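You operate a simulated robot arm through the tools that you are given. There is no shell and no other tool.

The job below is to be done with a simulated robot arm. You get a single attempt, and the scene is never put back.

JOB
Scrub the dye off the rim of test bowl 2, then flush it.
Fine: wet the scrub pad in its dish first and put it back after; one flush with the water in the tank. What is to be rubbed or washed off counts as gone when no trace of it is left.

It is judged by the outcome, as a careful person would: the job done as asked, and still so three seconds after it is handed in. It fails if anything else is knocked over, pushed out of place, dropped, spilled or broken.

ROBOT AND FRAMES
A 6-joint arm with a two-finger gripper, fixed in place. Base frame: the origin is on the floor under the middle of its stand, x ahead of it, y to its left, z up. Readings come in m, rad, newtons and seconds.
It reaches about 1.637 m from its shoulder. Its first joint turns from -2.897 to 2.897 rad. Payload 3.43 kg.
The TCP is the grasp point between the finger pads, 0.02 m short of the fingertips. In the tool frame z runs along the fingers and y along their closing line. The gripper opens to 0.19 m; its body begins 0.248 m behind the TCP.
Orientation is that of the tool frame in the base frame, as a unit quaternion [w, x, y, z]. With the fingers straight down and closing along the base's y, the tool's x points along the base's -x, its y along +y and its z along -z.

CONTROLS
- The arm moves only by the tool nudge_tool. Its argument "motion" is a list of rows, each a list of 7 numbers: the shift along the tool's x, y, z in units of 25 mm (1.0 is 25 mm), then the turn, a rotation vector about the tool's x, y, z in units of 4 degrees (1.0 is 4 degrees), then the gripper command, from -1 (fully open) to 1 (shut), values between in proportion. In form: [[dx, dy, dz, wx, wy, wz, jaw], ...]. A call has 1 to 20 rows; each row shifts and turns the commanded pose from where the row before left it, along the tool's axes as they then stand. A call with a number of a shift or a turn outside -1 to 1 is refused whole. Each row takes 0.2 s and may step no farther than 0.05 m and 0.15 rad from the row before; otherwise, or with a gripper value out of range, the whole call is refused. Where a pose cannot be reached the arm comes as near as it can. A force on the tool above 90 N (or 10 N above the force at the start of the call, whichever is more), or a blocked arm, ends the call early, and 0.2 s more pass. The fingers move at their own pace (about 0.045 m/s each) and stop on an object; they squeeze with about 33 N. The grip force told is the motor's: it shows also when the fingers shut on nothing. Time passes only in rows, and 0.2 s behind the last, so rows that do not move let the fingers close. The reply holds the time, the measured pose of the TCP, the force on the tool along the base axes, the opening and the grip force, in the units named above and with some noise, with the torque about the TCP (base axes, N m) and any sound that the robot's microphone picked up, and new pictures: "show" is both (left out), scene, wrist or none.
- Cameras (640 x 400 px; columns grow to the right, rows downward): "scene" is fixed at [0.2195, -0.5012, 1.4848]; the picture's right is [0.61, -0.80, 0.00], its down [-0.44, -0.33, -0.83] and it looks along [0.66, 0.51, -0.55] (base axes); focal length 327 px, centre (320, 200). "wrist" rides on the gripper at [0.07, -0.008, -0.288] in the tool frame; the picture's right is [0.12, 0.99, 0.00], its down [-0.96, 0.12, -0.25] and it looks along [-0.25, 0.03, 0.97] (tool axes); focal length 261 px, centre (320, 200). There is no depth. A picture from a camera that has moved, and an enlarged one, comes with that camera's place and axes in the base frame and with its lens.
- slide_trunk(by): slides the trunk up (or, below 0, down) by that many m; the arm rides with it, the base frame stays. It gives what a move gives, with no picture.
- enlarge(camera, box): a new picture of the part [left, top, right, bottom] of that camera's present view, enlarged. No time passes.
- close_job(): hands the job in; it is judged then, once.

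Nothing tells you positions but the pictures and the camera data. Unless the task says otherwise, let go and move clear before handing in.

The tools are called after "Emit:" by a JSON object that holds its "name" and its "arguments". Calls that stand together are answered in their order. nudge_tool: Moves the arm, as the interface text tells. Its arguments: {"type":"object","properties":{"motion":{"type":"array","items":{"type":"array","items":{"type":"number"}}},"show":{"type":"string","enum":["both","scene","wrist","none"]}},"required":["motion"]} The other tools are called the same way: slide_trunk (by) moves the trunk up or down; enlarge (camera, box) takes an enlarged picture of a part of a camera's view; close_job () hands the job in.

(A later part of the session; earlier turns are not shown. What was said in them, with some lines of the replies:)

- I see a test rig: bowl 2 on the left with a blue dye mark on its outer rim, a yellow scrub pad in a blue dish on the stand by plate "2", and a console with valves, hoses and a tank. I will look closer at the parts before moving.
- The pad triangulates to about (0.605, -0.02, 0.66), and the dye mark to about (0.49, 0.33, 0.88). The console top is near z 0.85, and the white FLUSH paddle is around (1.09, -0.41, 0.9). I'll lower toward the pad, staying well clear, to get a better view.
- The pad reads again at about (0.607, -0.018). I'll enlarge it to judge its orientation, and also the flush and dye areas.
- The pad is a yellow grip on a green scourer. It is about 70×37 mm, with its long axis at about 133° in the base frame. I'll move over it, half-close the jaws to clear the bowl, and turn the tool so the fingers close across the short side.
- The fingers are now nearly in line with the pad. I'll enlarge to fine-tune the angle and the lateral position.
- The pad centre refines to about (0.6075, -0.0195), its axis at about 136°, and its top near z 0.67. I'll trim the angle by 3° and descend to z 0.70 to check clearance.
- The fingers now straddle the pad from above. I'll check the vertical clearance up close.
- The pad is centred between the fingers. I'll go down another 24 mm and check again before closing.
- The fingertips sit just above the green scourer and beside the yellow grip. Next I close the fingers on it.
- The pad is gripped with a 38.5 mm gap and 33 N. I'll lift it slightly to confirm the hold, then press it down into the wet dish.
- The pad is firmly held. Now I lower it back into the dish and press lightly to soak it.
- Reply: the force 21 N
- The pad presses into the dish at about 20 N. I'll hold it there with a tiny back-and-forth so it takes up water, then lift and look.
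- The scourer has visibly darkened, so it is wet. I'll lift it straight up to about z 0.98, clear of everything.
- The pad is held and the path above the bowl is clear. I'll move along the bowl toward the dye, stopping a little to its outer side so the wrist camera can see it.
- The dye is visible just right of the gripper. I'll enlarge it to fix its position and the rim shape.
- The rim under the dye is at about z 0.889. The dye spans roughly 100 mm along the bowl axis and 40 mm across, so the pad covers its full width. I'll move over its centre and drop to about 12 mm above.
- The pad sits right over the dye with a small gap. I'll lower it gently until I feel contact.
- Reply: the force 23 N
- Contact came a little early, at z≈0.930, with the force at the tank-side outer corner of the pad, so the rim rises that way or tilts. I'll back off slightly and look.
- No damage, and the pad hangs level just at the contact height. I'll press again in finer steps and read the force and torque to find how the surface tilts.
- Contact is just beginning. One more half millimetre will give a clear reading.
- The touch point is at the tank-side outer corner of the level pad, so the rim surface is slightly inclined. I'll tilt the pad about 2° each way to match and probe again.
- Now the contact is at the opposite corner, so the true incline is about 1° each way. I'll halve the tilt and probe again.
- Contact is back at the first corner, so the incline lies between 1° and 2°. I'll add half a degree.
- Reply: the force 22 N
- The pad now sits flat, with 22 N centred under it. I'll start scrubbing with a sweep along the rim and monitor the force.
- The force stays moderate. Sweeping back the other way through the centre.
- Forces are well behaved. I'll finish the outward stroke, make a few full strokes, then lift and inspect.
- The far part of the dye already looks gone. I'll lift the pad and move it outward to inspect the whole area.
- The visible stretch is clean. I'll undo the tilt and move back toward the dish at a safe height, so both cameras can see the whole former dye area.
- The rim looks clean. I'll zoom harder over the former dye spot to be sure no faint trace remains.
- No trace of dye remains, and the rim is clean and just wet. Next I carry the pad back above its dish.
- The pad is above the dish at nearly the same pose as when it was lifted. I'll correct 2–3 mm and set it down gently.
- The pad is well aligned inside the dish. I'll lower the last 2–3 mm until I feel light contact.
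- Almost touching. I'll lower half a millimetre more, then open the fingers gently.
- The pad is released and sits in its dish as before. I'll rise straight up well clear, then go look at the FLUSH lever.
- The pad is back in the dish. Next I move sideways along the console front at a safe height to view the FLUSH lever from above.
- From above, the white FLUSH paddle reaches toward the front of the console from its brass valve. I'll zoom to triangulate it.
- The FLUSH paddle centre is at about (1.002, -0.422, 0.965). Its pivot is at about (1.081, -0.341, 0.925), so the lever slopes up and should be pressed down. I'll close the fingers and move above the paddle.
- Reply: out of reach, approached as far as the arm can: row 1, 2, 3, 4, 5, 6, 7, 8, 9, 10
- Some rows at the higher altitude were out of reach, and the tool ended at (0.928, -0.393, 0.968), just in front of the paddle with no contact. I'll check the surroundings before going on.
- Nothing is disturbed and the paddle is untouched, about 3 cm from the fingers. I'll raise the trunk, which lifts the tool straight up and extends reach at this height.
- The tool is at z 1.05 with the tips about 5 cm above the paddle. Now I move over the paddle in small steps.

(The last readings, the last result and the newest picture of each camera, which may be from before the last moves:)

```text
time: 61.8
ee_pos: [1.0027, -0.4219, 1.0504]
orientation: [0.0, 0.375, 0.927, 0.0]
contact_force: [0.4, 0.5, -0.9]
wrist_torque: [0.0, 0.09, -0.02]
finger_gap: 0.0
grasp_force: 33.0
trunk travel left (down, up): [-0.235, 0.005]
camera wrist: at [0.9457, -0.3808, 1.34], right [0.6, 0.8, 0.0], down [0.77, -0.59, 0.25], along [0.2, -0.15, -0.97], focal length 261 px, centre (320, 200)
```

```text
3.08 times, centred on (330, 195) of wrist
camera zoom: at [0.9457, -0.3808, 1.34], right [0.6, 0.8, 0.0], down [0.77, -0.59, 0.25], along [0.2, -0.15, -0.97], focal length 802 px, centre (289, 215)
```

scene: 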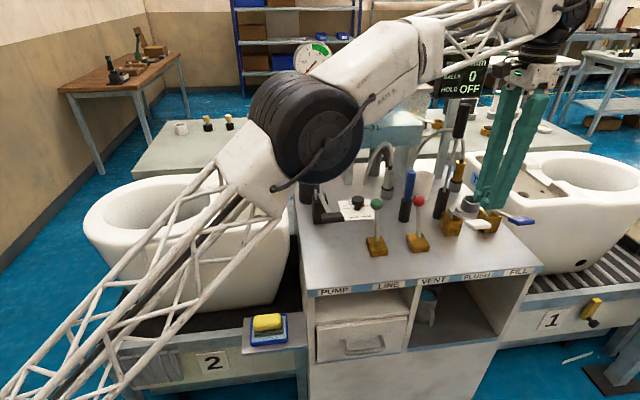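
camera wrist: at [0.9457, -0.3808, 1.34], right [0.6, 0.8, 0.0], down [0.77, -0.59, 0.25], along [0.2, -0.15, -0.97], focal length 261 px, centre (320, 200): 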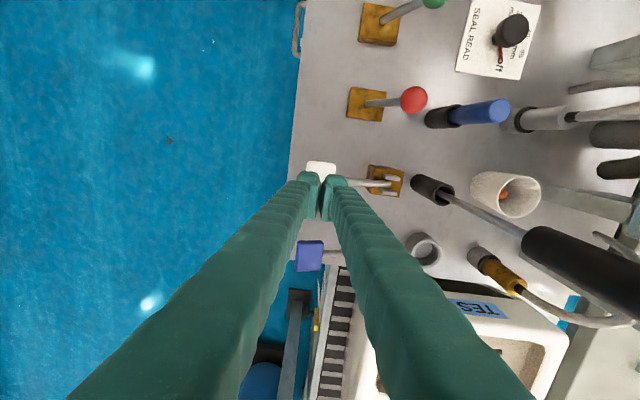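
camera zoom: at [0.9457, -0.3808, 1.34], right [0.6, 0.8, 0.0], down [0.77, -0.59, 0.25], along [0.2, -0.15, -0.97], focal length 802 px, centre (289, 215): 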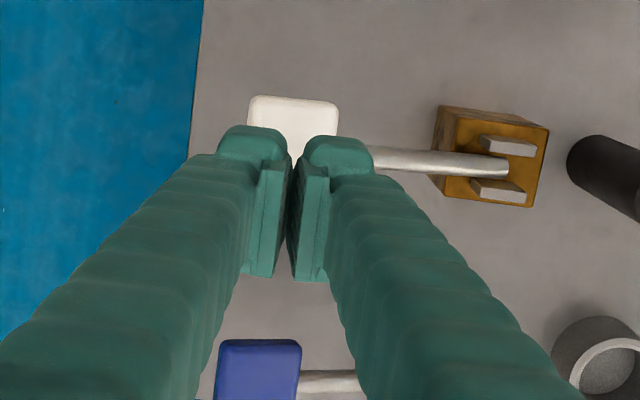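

The closed fingers are directly above the white FLUSH paddle. I'll lower them until just above it.

Emit:
{"name": "nudge_tool", "arguments": {"motion": [[0, 0, 0.6, 0, 0, 0, 1], [0, 0, 0.6, 0, 0, 0, 1], [0, 0, 0.5, 0, 0, 0, 1], [0, 0, 0.3, 0, 0, 0, 1], [0, 0, 0, 0, 0, 0, 1]], "show": "both"}}

Emit:
{"name": "enlarge", "arguments": {"camera": "scene", "box": [420, 170, 540, 260]}}

Emit:
{"name": "enlarge", "arguments": {"camera": "scene", "box": [300, 60, 500, 200]}}

```text
time: 63.0
ee_pos: [1.0025, -0.4216, 1.0012]
orientation: [0.001, 0.375, 0.927, 0.0]
contact_force: [1.6, -0.4, 1.3]
wrist_torque: [0.02, 0.01, 0.06]
finger_gap: 0.0001
grasp_force: 33.0
trunk travel left (down, up): [-0.235, 0.005]
camera wrist: at [0.9459, -0.3807, 1.2901], right [0.6, 0.8, 0.0], down [0.77, -0.59, 0.25], along [0.2, -0.15, -0.97], focal length 261 px, centre (320, 200)
```

scene: 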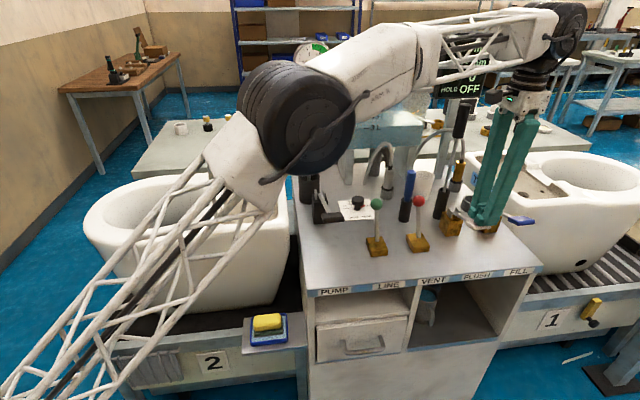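
wrist: 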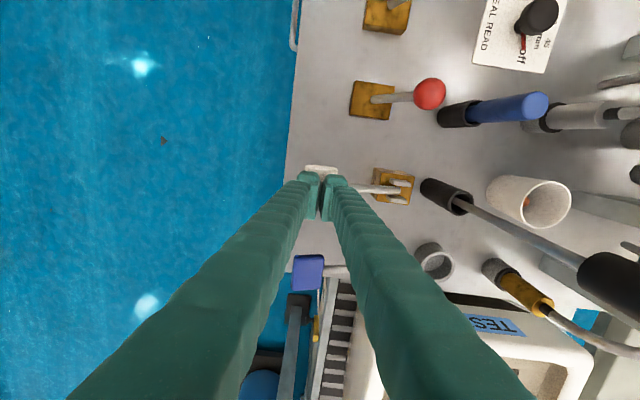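

```text
4.44 times, centred on (480, 215) of scene
camera zoom: at [0.2195, -0.5012, 1.4848], right [0.61, -0.8, 0.0], down [-0.44, -0.33, -0.83], along [0.66, 0.51, -0.55], focal length 1453 px, centre (-391, 133)
```

zoom: 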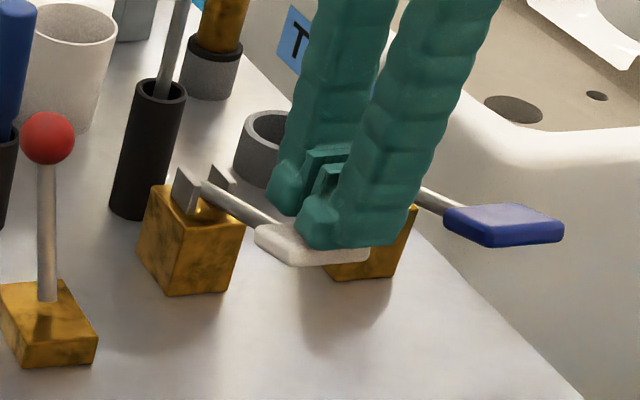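

```text
2.86 times, centred on (400, 130) of scene
camera zoom: at [0.2195, -0.5012, 1.4848], right [0.61, -0.8, 0.0], down [-0.44, -0.33, -0.83], along [0.66, 0.51, -0.55], focal length 934 px, centre (91, 400)
```

zoom: 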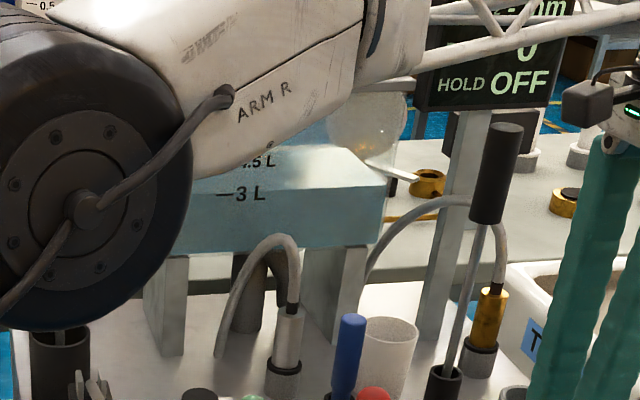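

The tips are about 1 cm above the paddle. I'll press down gradually while watching force, sound and the tank level.

Emit:
{"name": "nudge_tool", "arguments": {"motion": [[0, 0, 0.3, 0, 0, 0, 1], [0, 0, 0.3, 0, 0, 0, 1], [0, 0, 0.2, 0, 0, 0, 1]], "show": "scene"}}

Emit:
{"name": "enlarge", "arguments": {"camera": "scene", "box": [420, 170, 540, 260]}}

```text
time: 63.8
ee_pos: [1.0015, -0.4221, 0.9826]
orientation: [-0.001, 0.375, 0.927, 0.0]
contact_force: [0.5, 0.0, 2.7]
wrist_torque: [-0.02, -0.02, -0.01]
finger_gap: 0.0
grasp_force: 33.1
trunk travel left (down, up): [-0.235, 0.005]
```

scene: 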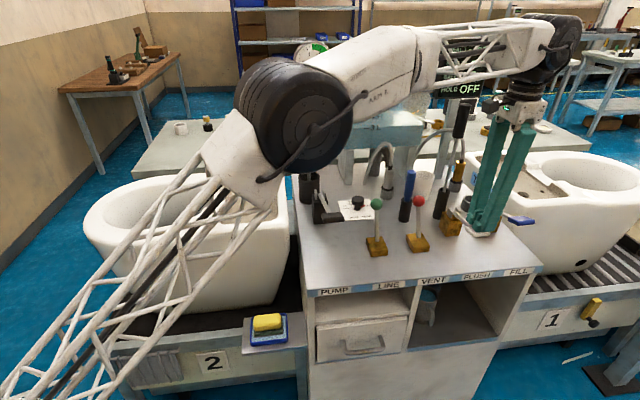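

```text
4.44 times, centred on (480, 215) of scene
camera zoom: at [0.2195, -0.5012, 1.4848], right [0.61, -0.8, 0.0], down [-0.44, -0.33, -0.83], along [0.66, 0.51, -0.55], focal length 1453 px, centre (-391, 133)
```

zoom: 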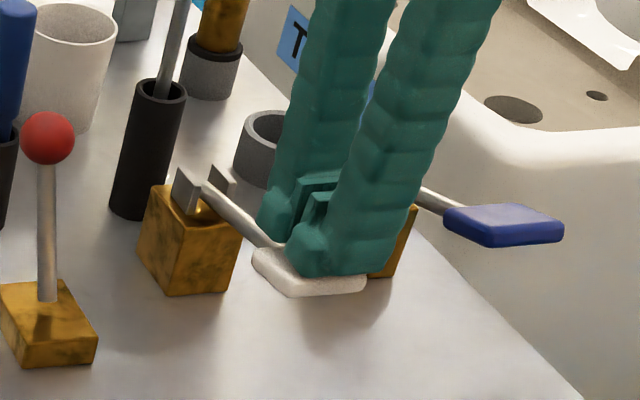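

The paddle goes down with only about 3 N, so pressing is the right direction. I continue pressing.

Emit:
{"name": "nudge_tool", "arguments": {"motion": [[0, 0, 0.3, 0, 0, 0, 1], [0, 0, 0.3, 0, 0, 0, 1], [0, 0, 0.2, 0, 0, 0, 1]], "show": "scene"}}

Emit:
{"name": "enlarge", "arguments": {"camera": "scene", "box": [300, 60, 540, 260]}}

```text
time: 64.6
ee_pos: [1.002, -0.4215, 0.9627]
orientation: [0.0, 0.376, 0.927, 0.0]
contact_force: [-0.1, -0.4, 3.9]
wrist_torque: [-0.05, 0.03, 0.01]
finger_gap: 0.0
grasp_force: 33.2
trunk travel left (down, up): [-0.235, 0.005]
```

scene: 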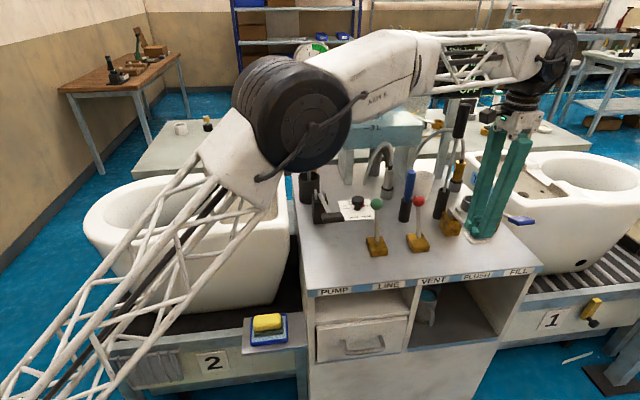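

```text
2.00 times, centred on (420, 160) of scene
camera zoom: at [0.2195, -0.5012, 1.4848], right [0.61, -0.8, 0.0], down [-0.44, -0.33, -0.83], along [0.66, 0.51, -0.55], focal length 654 px, centre (120, 280)
```

zoom: 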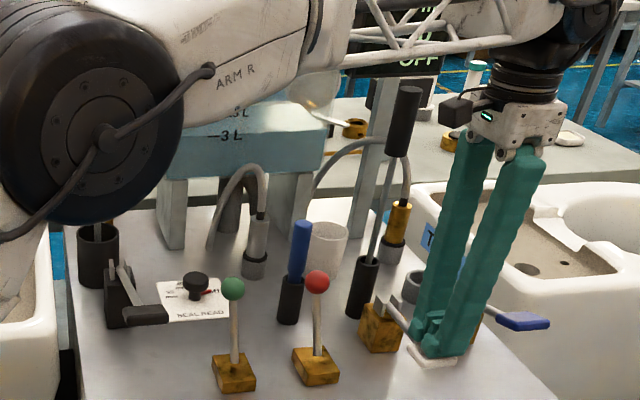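

Still about 4 N and no flow yet, so I keep pressing in small steps.

Emit:
{"name": "nudge_tool", "arguments": {"motion": [[0, 0, 0.3, 0, 0, 0, 1], [0, 0, 0.3, 0, 0, 0, 1]], "show": "scene"}}

Emit:
{"name": "enlarge", "arguments": {"camera": "scene", "box": [300, 60, 540, 260]}}

```text
time: 65.2
ee_pos: [0.9996, -0.4227, 0.9477]
orientation: [0.0, 0.375, 0.927, 0.0]
contact_force: [-2.0, -0.1, 3.9]
wrist_torque: [0.02, -0.01, 0.02]
finger_gap: 0.0001
grasp_force: 32.7
trunk travel left (down, up): [-0.235, 0.005]
```

scene: 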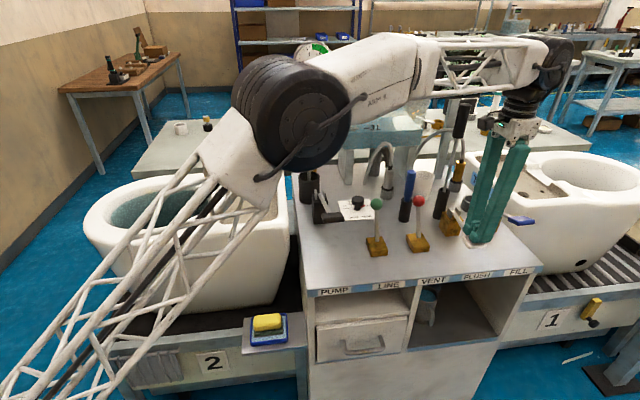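

```text
2.00 times, centred on (420, 160) of scene
camera zoom: at [0.2195, -0.5012, 1.4848], right [0.61, -0.8, 0.0], down [-0.44, -0.33, -0.83], along [0.66, 0.51, -0.55], focal length 654 px, centre (120, 280)
```

zoom: 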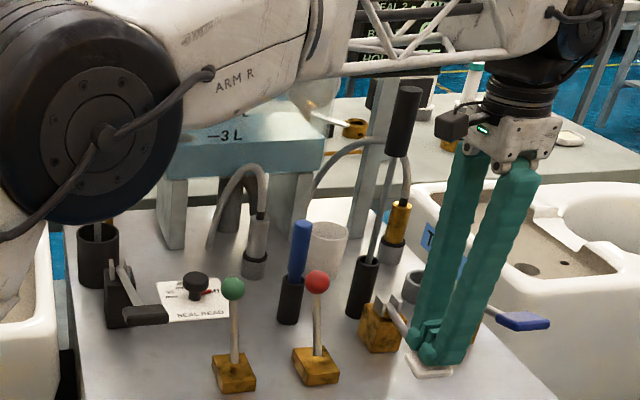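

Water is now washing into bowl 2, so the valve is open. I'll hold the lever here and watch the flush.

Emit:
{"name": "nudge_tool", "arguments": {"motion": [[0, 0, 0, 0, 0, 0, 1], [0, 0, 0, 0, 0, 0, 1], [0, 0, 0, 0, 0, 0, 1]], "show": "scene"}}

Emit:
{"name": "enlarge", "arguments": {"camera": "scene", "box": [320, 80, 480, 200]}}

Emit:
{"name": "enlarge", "arguments": {"camera": "scene", "box": [80, 150, 290, 280]}}

```text
time: 66.0
ee_pos: [1.0006, -0.4224, 0.9482]
orientation: [0.001, 0.375, 0.927, 0.0]
contact_force: [-2.0, -0.4, 5.2]
wrist_torque: [0.03, 0.01, 0.02]
finger_gap: 0.0
grasp_force: 32.7
trunk travel left (down, up): [-0.235, 0.005]
```

scene: 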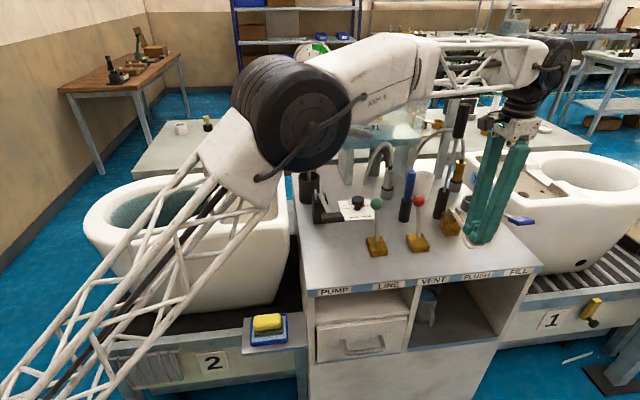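

```text
3.33 times, centred on (400, 140) of scene
camera zoom: at [0.2195, -0.5012, 1.4848], right [0.61, -0.8, 0.0], down [-0.44, -0.33, -0.83], along [0.66, 0.51, -0.55], focal length 1090 px, centre (53, 400)
```

zoom: 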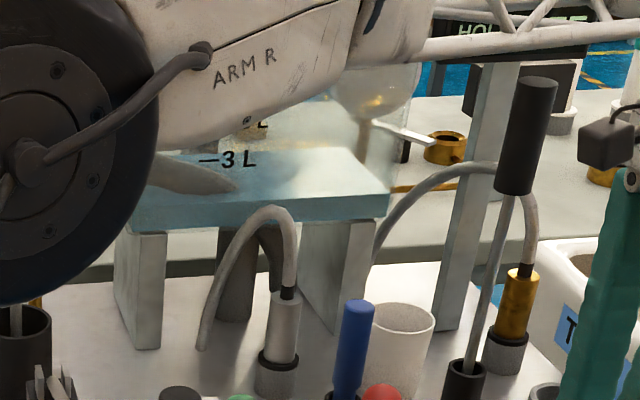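

```text
3.05 times, centred on (185, 215) of scene
camera zoom: at [0.2195, -0.5012, 1.4848], right [0.61, -0.8, 0.0], down [-0.44, -0.33, -0.83], along [0.66, 0.51, -0.55], focal length 996 px, centre (731, 154)
```

zoom: 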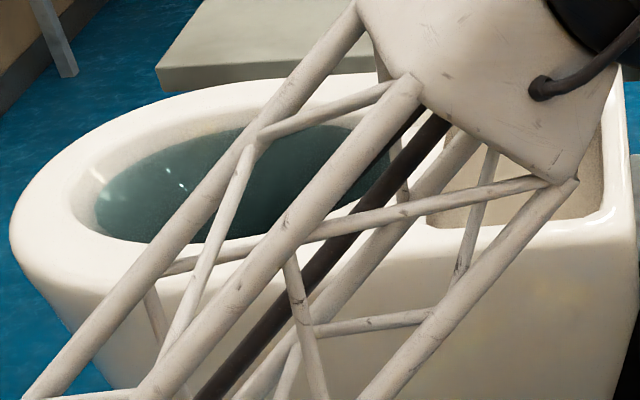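

The tank has fallen below 3 L and the water stands high in bowl 2. I'll advance in short holds and check the bowl level each time.

Emit:
{"name": "nudge_tool", "arguments": {"motion": [[0, 0, 0, 0, 0, 0, 1]], "show": "scene"}}

Emit:
{"name": "enlarge", "arguments": {"camera": "scene", "box": [80, 150, 290, 280]}}

Emit:
{"name": "enlarge", "arguments": {"camera": "scene", "box": [320, 80, 480, 200]}}

```text
time: 66.4
ee_pos: [1.0008, -0.4223, 0.9483]
orientation: [0.0, 0.375, 0.927, 0.0]
contact_force: [-1.2, -0.3, 4.7]
wrist_torque: [0.06, -0.04, 0.01]
finger_gap: 0.0
grasp_force: 32.9
trunk travel left (down, up): [-0.235, 0.005]
```

scene: 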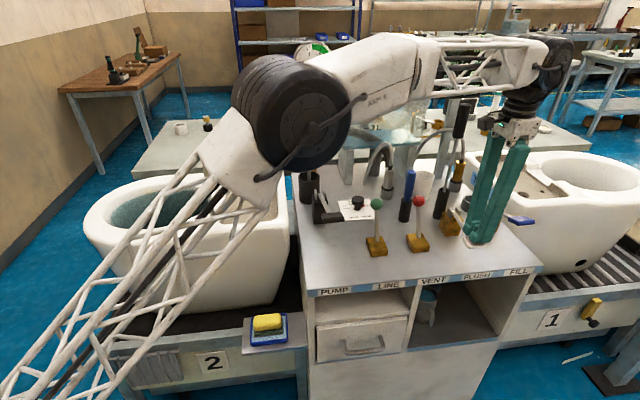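

```text
3.05 times, centred on (185, 215) of scene
camera zoom: at [0.2195, -0.5012, 1.4848], right [0.61, -0.8, 0.0], down [-0.44, -0.33, -0.83], along [0.66, 0.51, -0.55], focal length 996 px, centre (731, 154)
```

zoom: 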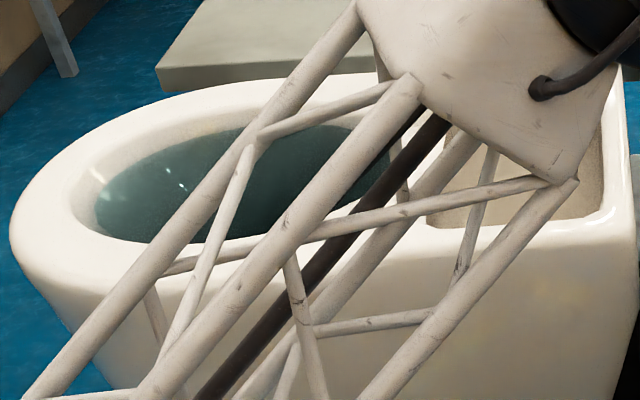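

```text
3.33 times, centred on (400, 140) of scene
camera zoom: at [0.2195, -0.5012, 1.4848], right [0.61, -0.8, 0.0], down [-0.44, -0.33, -0.83], along [0.66, 0.51, -0.55], focal length 1090 px, centre (53, 400)
```

zoom: 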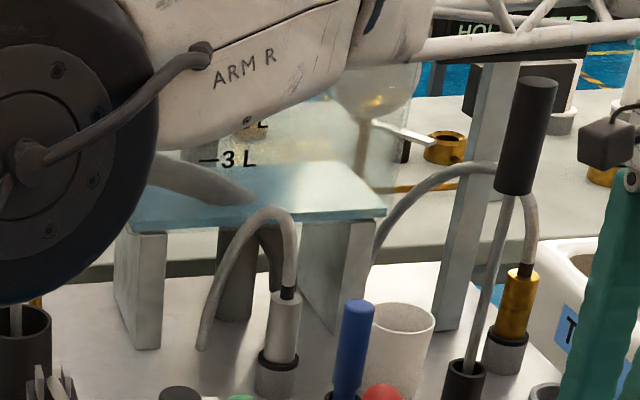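

The bowl level holds steady while the tank drains, so there is no sign of overflow. I'll keep holding until the tank is empty.

Emit:
{"name": "nudge_tool", "arguments": {"motion": [[0, 0, 0, 0, 0, 0, 1], [0, 0, 0, 0, 0, 0, 1], [0, 0, 0, 0, 0, 0, 1]], "show": "scene"}}

Emit:
{"name": "enlarge", "arguments": {"camera": "scene", "box": [80, 150, 290, 280]}}

Emit:
{"name": "enlarge", "arguments": {"camera": "scene", "box": [320, 80, 480, 200]}}

```text
time: 67.2
ee_pos: [1.0013, -0.4227, 0.9484]
orientation: [0.0, 0.374, 0.927, 0.0]
contact_force: [-1.0, -0.6, 4.5]
wrist_torque: [0.02, -0.01, 0.03]
finger_gap: 0.0
grasp_force: 32.7
trunk travel left (down, up): [-0.235, 0.005]
```

scene: 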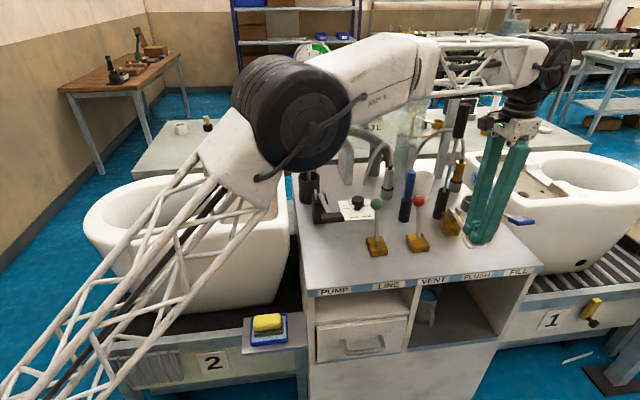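

```text
3.05 times, centred on (185, 215) of scene
camera zoom: at [0.2195, -0.5012, 1.4848], right [0.61, -0.8, 0.0], down [-0.44, -0.33, -0.83], along [0.66, 0.51, -0.55], focal length 996 px, centre (731, 154)
```

zoom: 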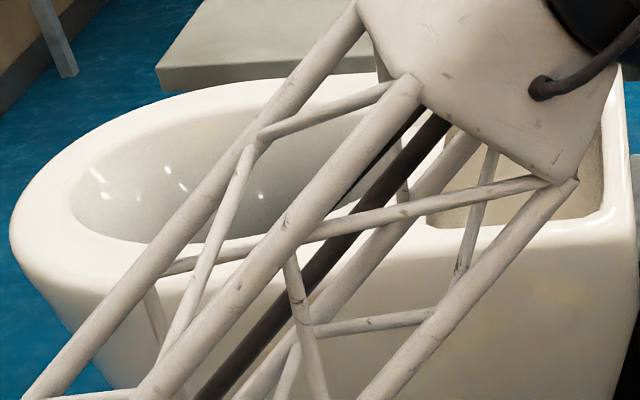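

```text
3.33 times, centred on (400, 140) of scene
camera zoom: at [0.2195, -0.5012, 1.4848], right [0.61, -0.8, 0.0], down [-0.44, -0.33, -0.83], along [0.66, 0.51, -0.55], focal length 1090 px, centre (53, 400)
```

zoom: 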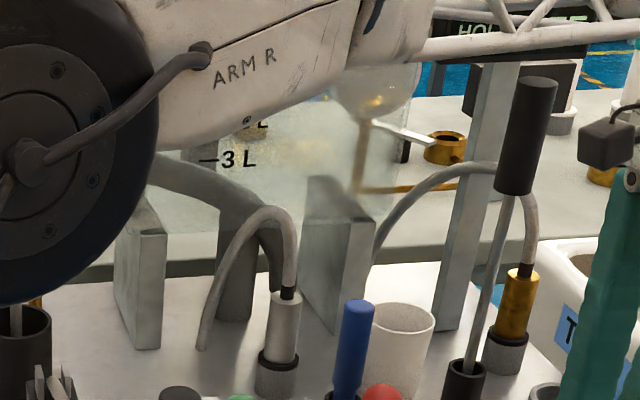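

The tank has emptied and bowl 2 has drained, so the flush is complete. I'll release the lever by rising straight up.

Emit:
{"name": "nudge_tool", "arguments": {"motion": [[0, 0, -0.4, 0, 0, 0, 1], [0, 0, -0.5, 0, 0, 0, 1], [0, 0, -0.5, 0, 0, 0, 1], [0, 0, -0.6, 0, 0, 0, 1], [0, 0, -0.6, 0, 0, 0, 1], [0, 0, -0.6, 0, 0, 0, 1], [0, 0, -0.6, 0, 0, 0, 1], [0, 0, 0, 0, 0, 0, 1]], "show": "both"}}

Emit:
{"name": "enlarge", "arguments": {"camera": "scene", "box": [420, 170, 540, 260]}}

```text
time: 69.0
ee_pos: [1.0027, -0.4232, 1.0424]
orientation: [0.0, 0.375, 0.927, 0.0]
contact_force: [1.0, 0.4, 0.0]
wrist_torque: [0.03, 0.03, -0.01]
finger_gap: 0.0002
grasp_force: 34.4
trunk travel left (down, up): [-0.235, 0.005]
camera wrist: at [0.947, -0.3812, 1.3313], right [0.6, 0.8, 0.0], down [0.77, -0.59, 0.25], along [0.2, -0.15, -0.97], focal length 261 px, centre (320, 200)
```

scene: 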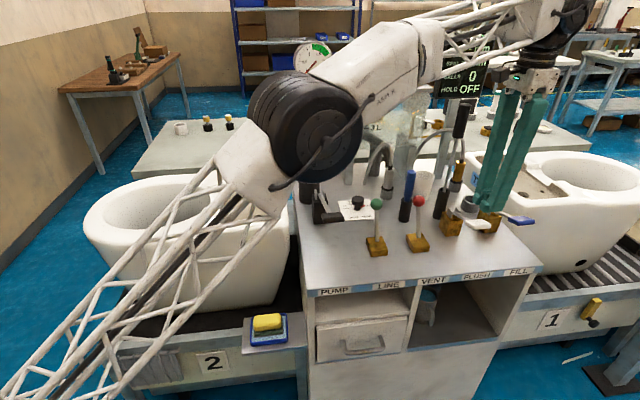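
wrist: 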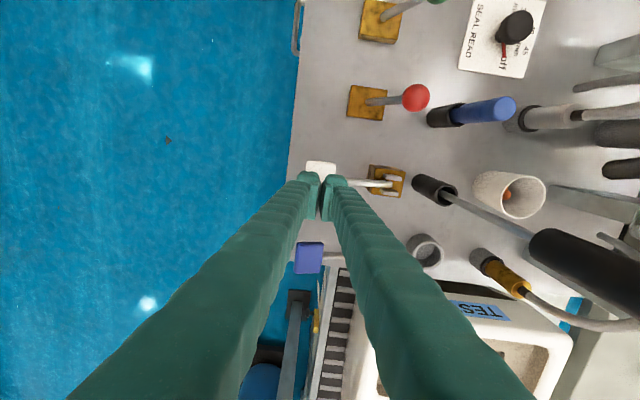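

```text
4.44 times, centred on (480, 215) of scene
camera zoom: at [0.2195, -0.5012, 1.4848], right [0.61, -0.8, 0.0], down [-0.44, -0.33, -0.83], along [0.66, 0.51, -0.55], focal length 1453 px, centre (-391, 133)
```

zoom: 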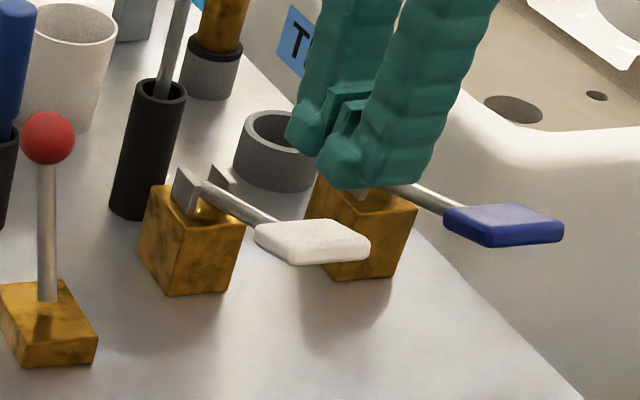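

The lever has sprung back to its rest position. I'll back the tool away the way it came, out in front of the console.

Emit:
{"name": "nudge_tool", "arguments": {"motion": [[0.5, -0.2, 0, 0, 0, 0, 1], [0.5, -0.2, 0, 0, 0, 0, 1], [0.5, -0.2, 0, 0, 0, 0, 1], [0.5, -0.2, 0, 0, 0, 0, 1], [0.5, -0.2, 0, 0, 0, 0, 1], [0.44, -0.2, 0, 0, 0, 0, 1], [0, -0.8, -0.4, 0, 0, 0, 1], [0, -0.8, -0.6, 0, 0, 0, 1], [0, -0.8, -0.8, 0, 0, 0, 1], [0, -0.8, -0.8, 0, 0, 0, 1], [0, -0.8, -0.8, 0, 0, 0, 1]], "show": "both"}}

```text
time: 71.4
ee_pos: [0.859, -0.4652, 1.1265]
orientation: [0.0, 0.374, 0.927, 0.0]
contact_force: [0.6, -0.7, 0.8]
wrist_torque: [-0.03, 0.03, -0.01]
finger_gap: 0.0002
grasp_force: 34.5
trunk travel left (down, up): [-0.235, 0.005]
camera wrist: at [0.8026, -0.4239, 1.4151], right [0.6, 0.8, 0.0], down [0.77, -0.58, 0.25], along [0.2, -0.15, -0.97], focal length 261 px, centre (320, 200)
```

scene: 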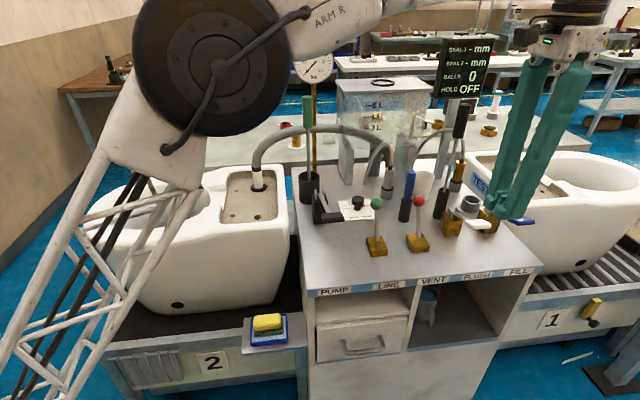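
wrist: 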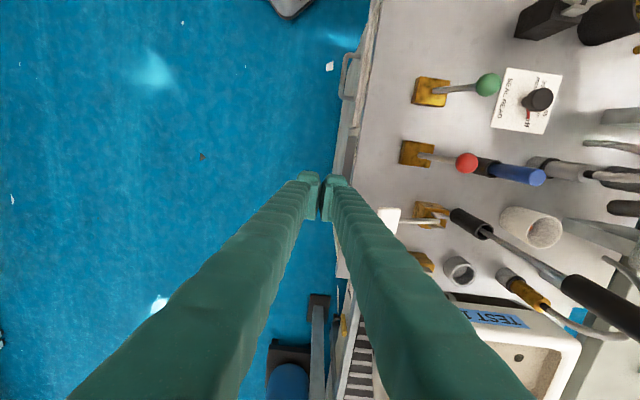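

All levers and items look in place. I'll withdraw toward the starting pose so the fixed camera gets a clear view of bowl 2 for a final check.

Emit:
{"name": "nudge_tool", "arguments": {"motion": [[0.9, 0, -0.3, 0, 0, 0, 1], [0.9, 0, -0.3, 0, 0, 0, 1], [0.9, 0, -0.3, 0, 0, 0, 1], [0.9, 0, -0.3, 0, 0, 0, 1], [0.9, 0, -0.3, 0, 0, 0, 1], [0.9, 0, -0.3, 0, 0, 0, 1], [0.9, 0.1, -0.3, 0, 0, 0, 1], [0.9, 0.1, -0.3, 0, 0, 0, 1], [0.9, 0.1, -0.3, 0, 0, 0, 1], [0.9, 0.1, -0.3, 0, 0, 0, 1], [0.9, 0.1, -0.3, 0, 0, 0, 1], [0.9, 0.1, -0.3, 0, 0, 0, 1], [0.9, 0.1, -0.3, 0, 0, 0, 1], [0.9, 0.1, -0.3, 0, 0, 0, 1], [0.9, 0.1, -0.3, 0, 0, 0, 1], [0.9, 0.1, -0.3, 0, 0, 0, 1]], "show": "both"}}

```text
time: 74.8
ee_pos: [0.6158, -0.198, 1.2487]
orientation: [0.0, 0.375, 0.927, 0.0]
contact_force: [0.3, 0.5, 0.0]
wrist_torque: [0.04, 0.05, 0.02]
finger_gap: 0.0
grasp_force: 34.2
trunk travel left (down, up): [-0.235, 0.005]
camera wrist: at [0.5602, -0.1559, 1.5364], right [0.6, 0.8, 0.0], down [0.77, -0.58, 0.25], along [0.2, -0.15, -0.97], focal length 261 px, centre (320, 200)
```

scene: 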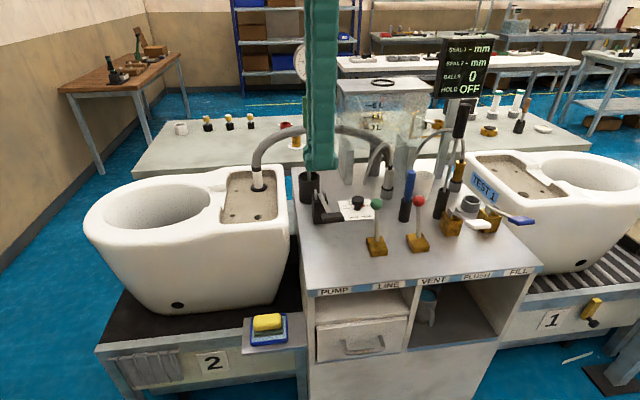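
wrist: 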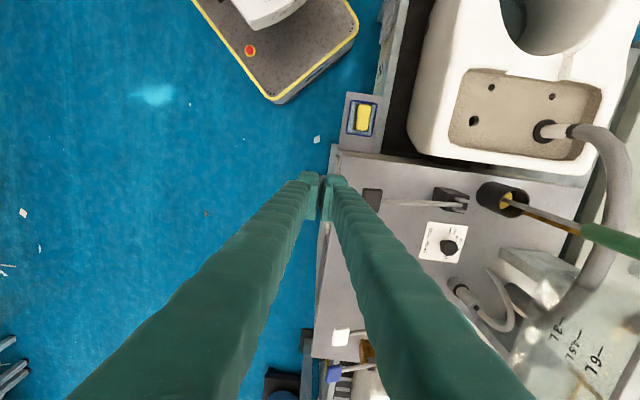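

Emit:
{"name": "enlarge", "arguments": {"camera": "scene", "box": [75, 160, 295, 290]}}

Emit:
{"name": "enlarge", "arguments": {"camera": "scene", "box": [115, 215, 190, 255]}}

Emit:
{"name": "enlarge", "arguments": {"camera": "scene", "box": [230, 290, 320, 355]}}

Emit:
{"name": "enlarge", "arguments": {"camera": "scene", "box": [300, 40, 560, 270]}}

```text
2.91 times, centred on (185, 225) of scene
camera zoom: at [0.2195, -0.5012, 1.4848], right [0.61, -0.8, 0.0], down [-0.44, -0.33, -0.83], along [0.66, 0.51, -0.55], focal length 951 px, centre (713, 127)
```

zoom: 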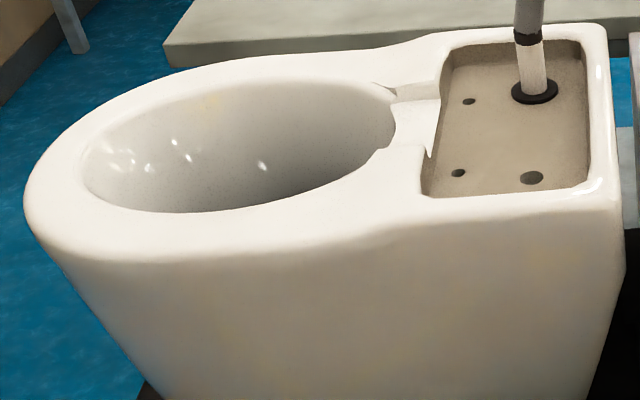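

```text
8.53 times, centred on (152, 235) of scene
camera zoom: at [0.2195, -0.5012, 1.4848], right [0.61, -0.8, 0.0], down [-0.44, -0.33, -0.83], along [0.66, 0.51, -0.55], focal length 2789 px, centre (1749, -99)
```

zoom: 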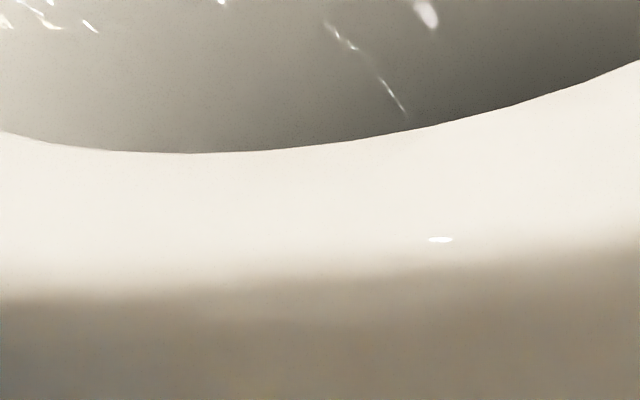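

```text
6.15 times, centred on (275, 322) of scene
camera zoom: at [0.2195, -0.5012, 1.4848], right [0.61, -0.8, 0.0], down [-0.44, -0.33, -0.83], along [0.66, 0.51, -0.55], focal length 2012 px, centre (597, -554)
```

zoom: 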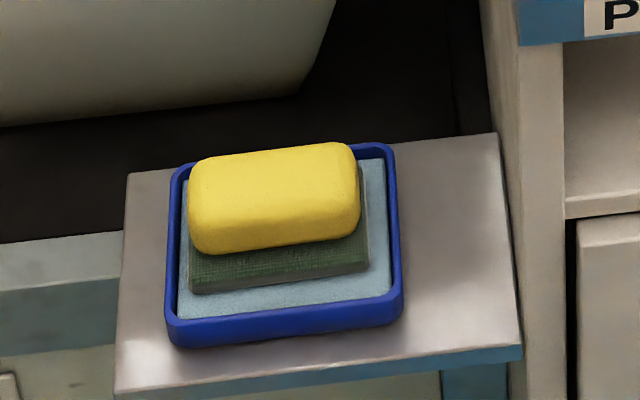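

```text
1.74 times, centred on (430, 155) of scene
camera zoom: at [0.2195, -0.5012, 1.4848], right [0.61, -0.8, 0.0], down [-0.44, -0.33, -0.83], along [0.66, 0.51, -0.55], focal length 568 px, centre (129, 278)
```

zoom: 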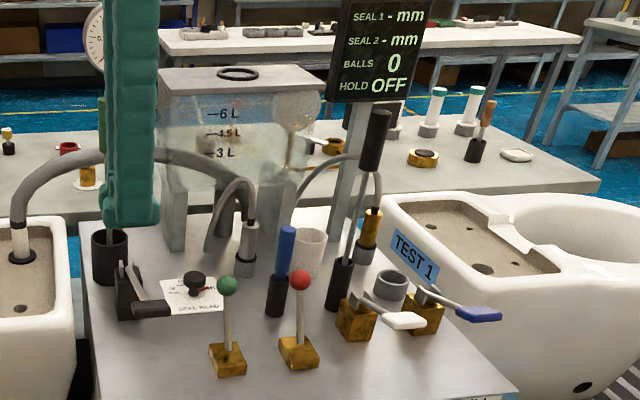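

The rim of bowl 2 is spotless and the tank emptied in one flush through bowl 2. The pad is back in its dish, the FLUSH lever has returned, nothing else has moved, and the arm is clear. I'm handing in the job.

Emit:
{"name": "close_job", "arguments": {}}

```text
The job is handed in.
```

The dye is off the rim of test bowl 2 and the bowl has been flushed once; the job is handed in.

- **Scrub:** I wet the pad in its dish, where it darkened visibly, and scrubbed along the rim. Close-up views afterwards showed no trace of dye.
- **Pad:** It is back in its dish, close to where it started.
- **Flush:** I pressed the FLUSH lever once and held it until the tank was empty. Water rose in bowl 2, drained away without overflowing, and the lever sprang back.
- **Surroundings:** The final pictures show everything else still in its place, and the arm finished clear of everything.

The trunk is about 0.085 m higher than at the start. I raised it to reach the FLUSH lever and did not lower it again.
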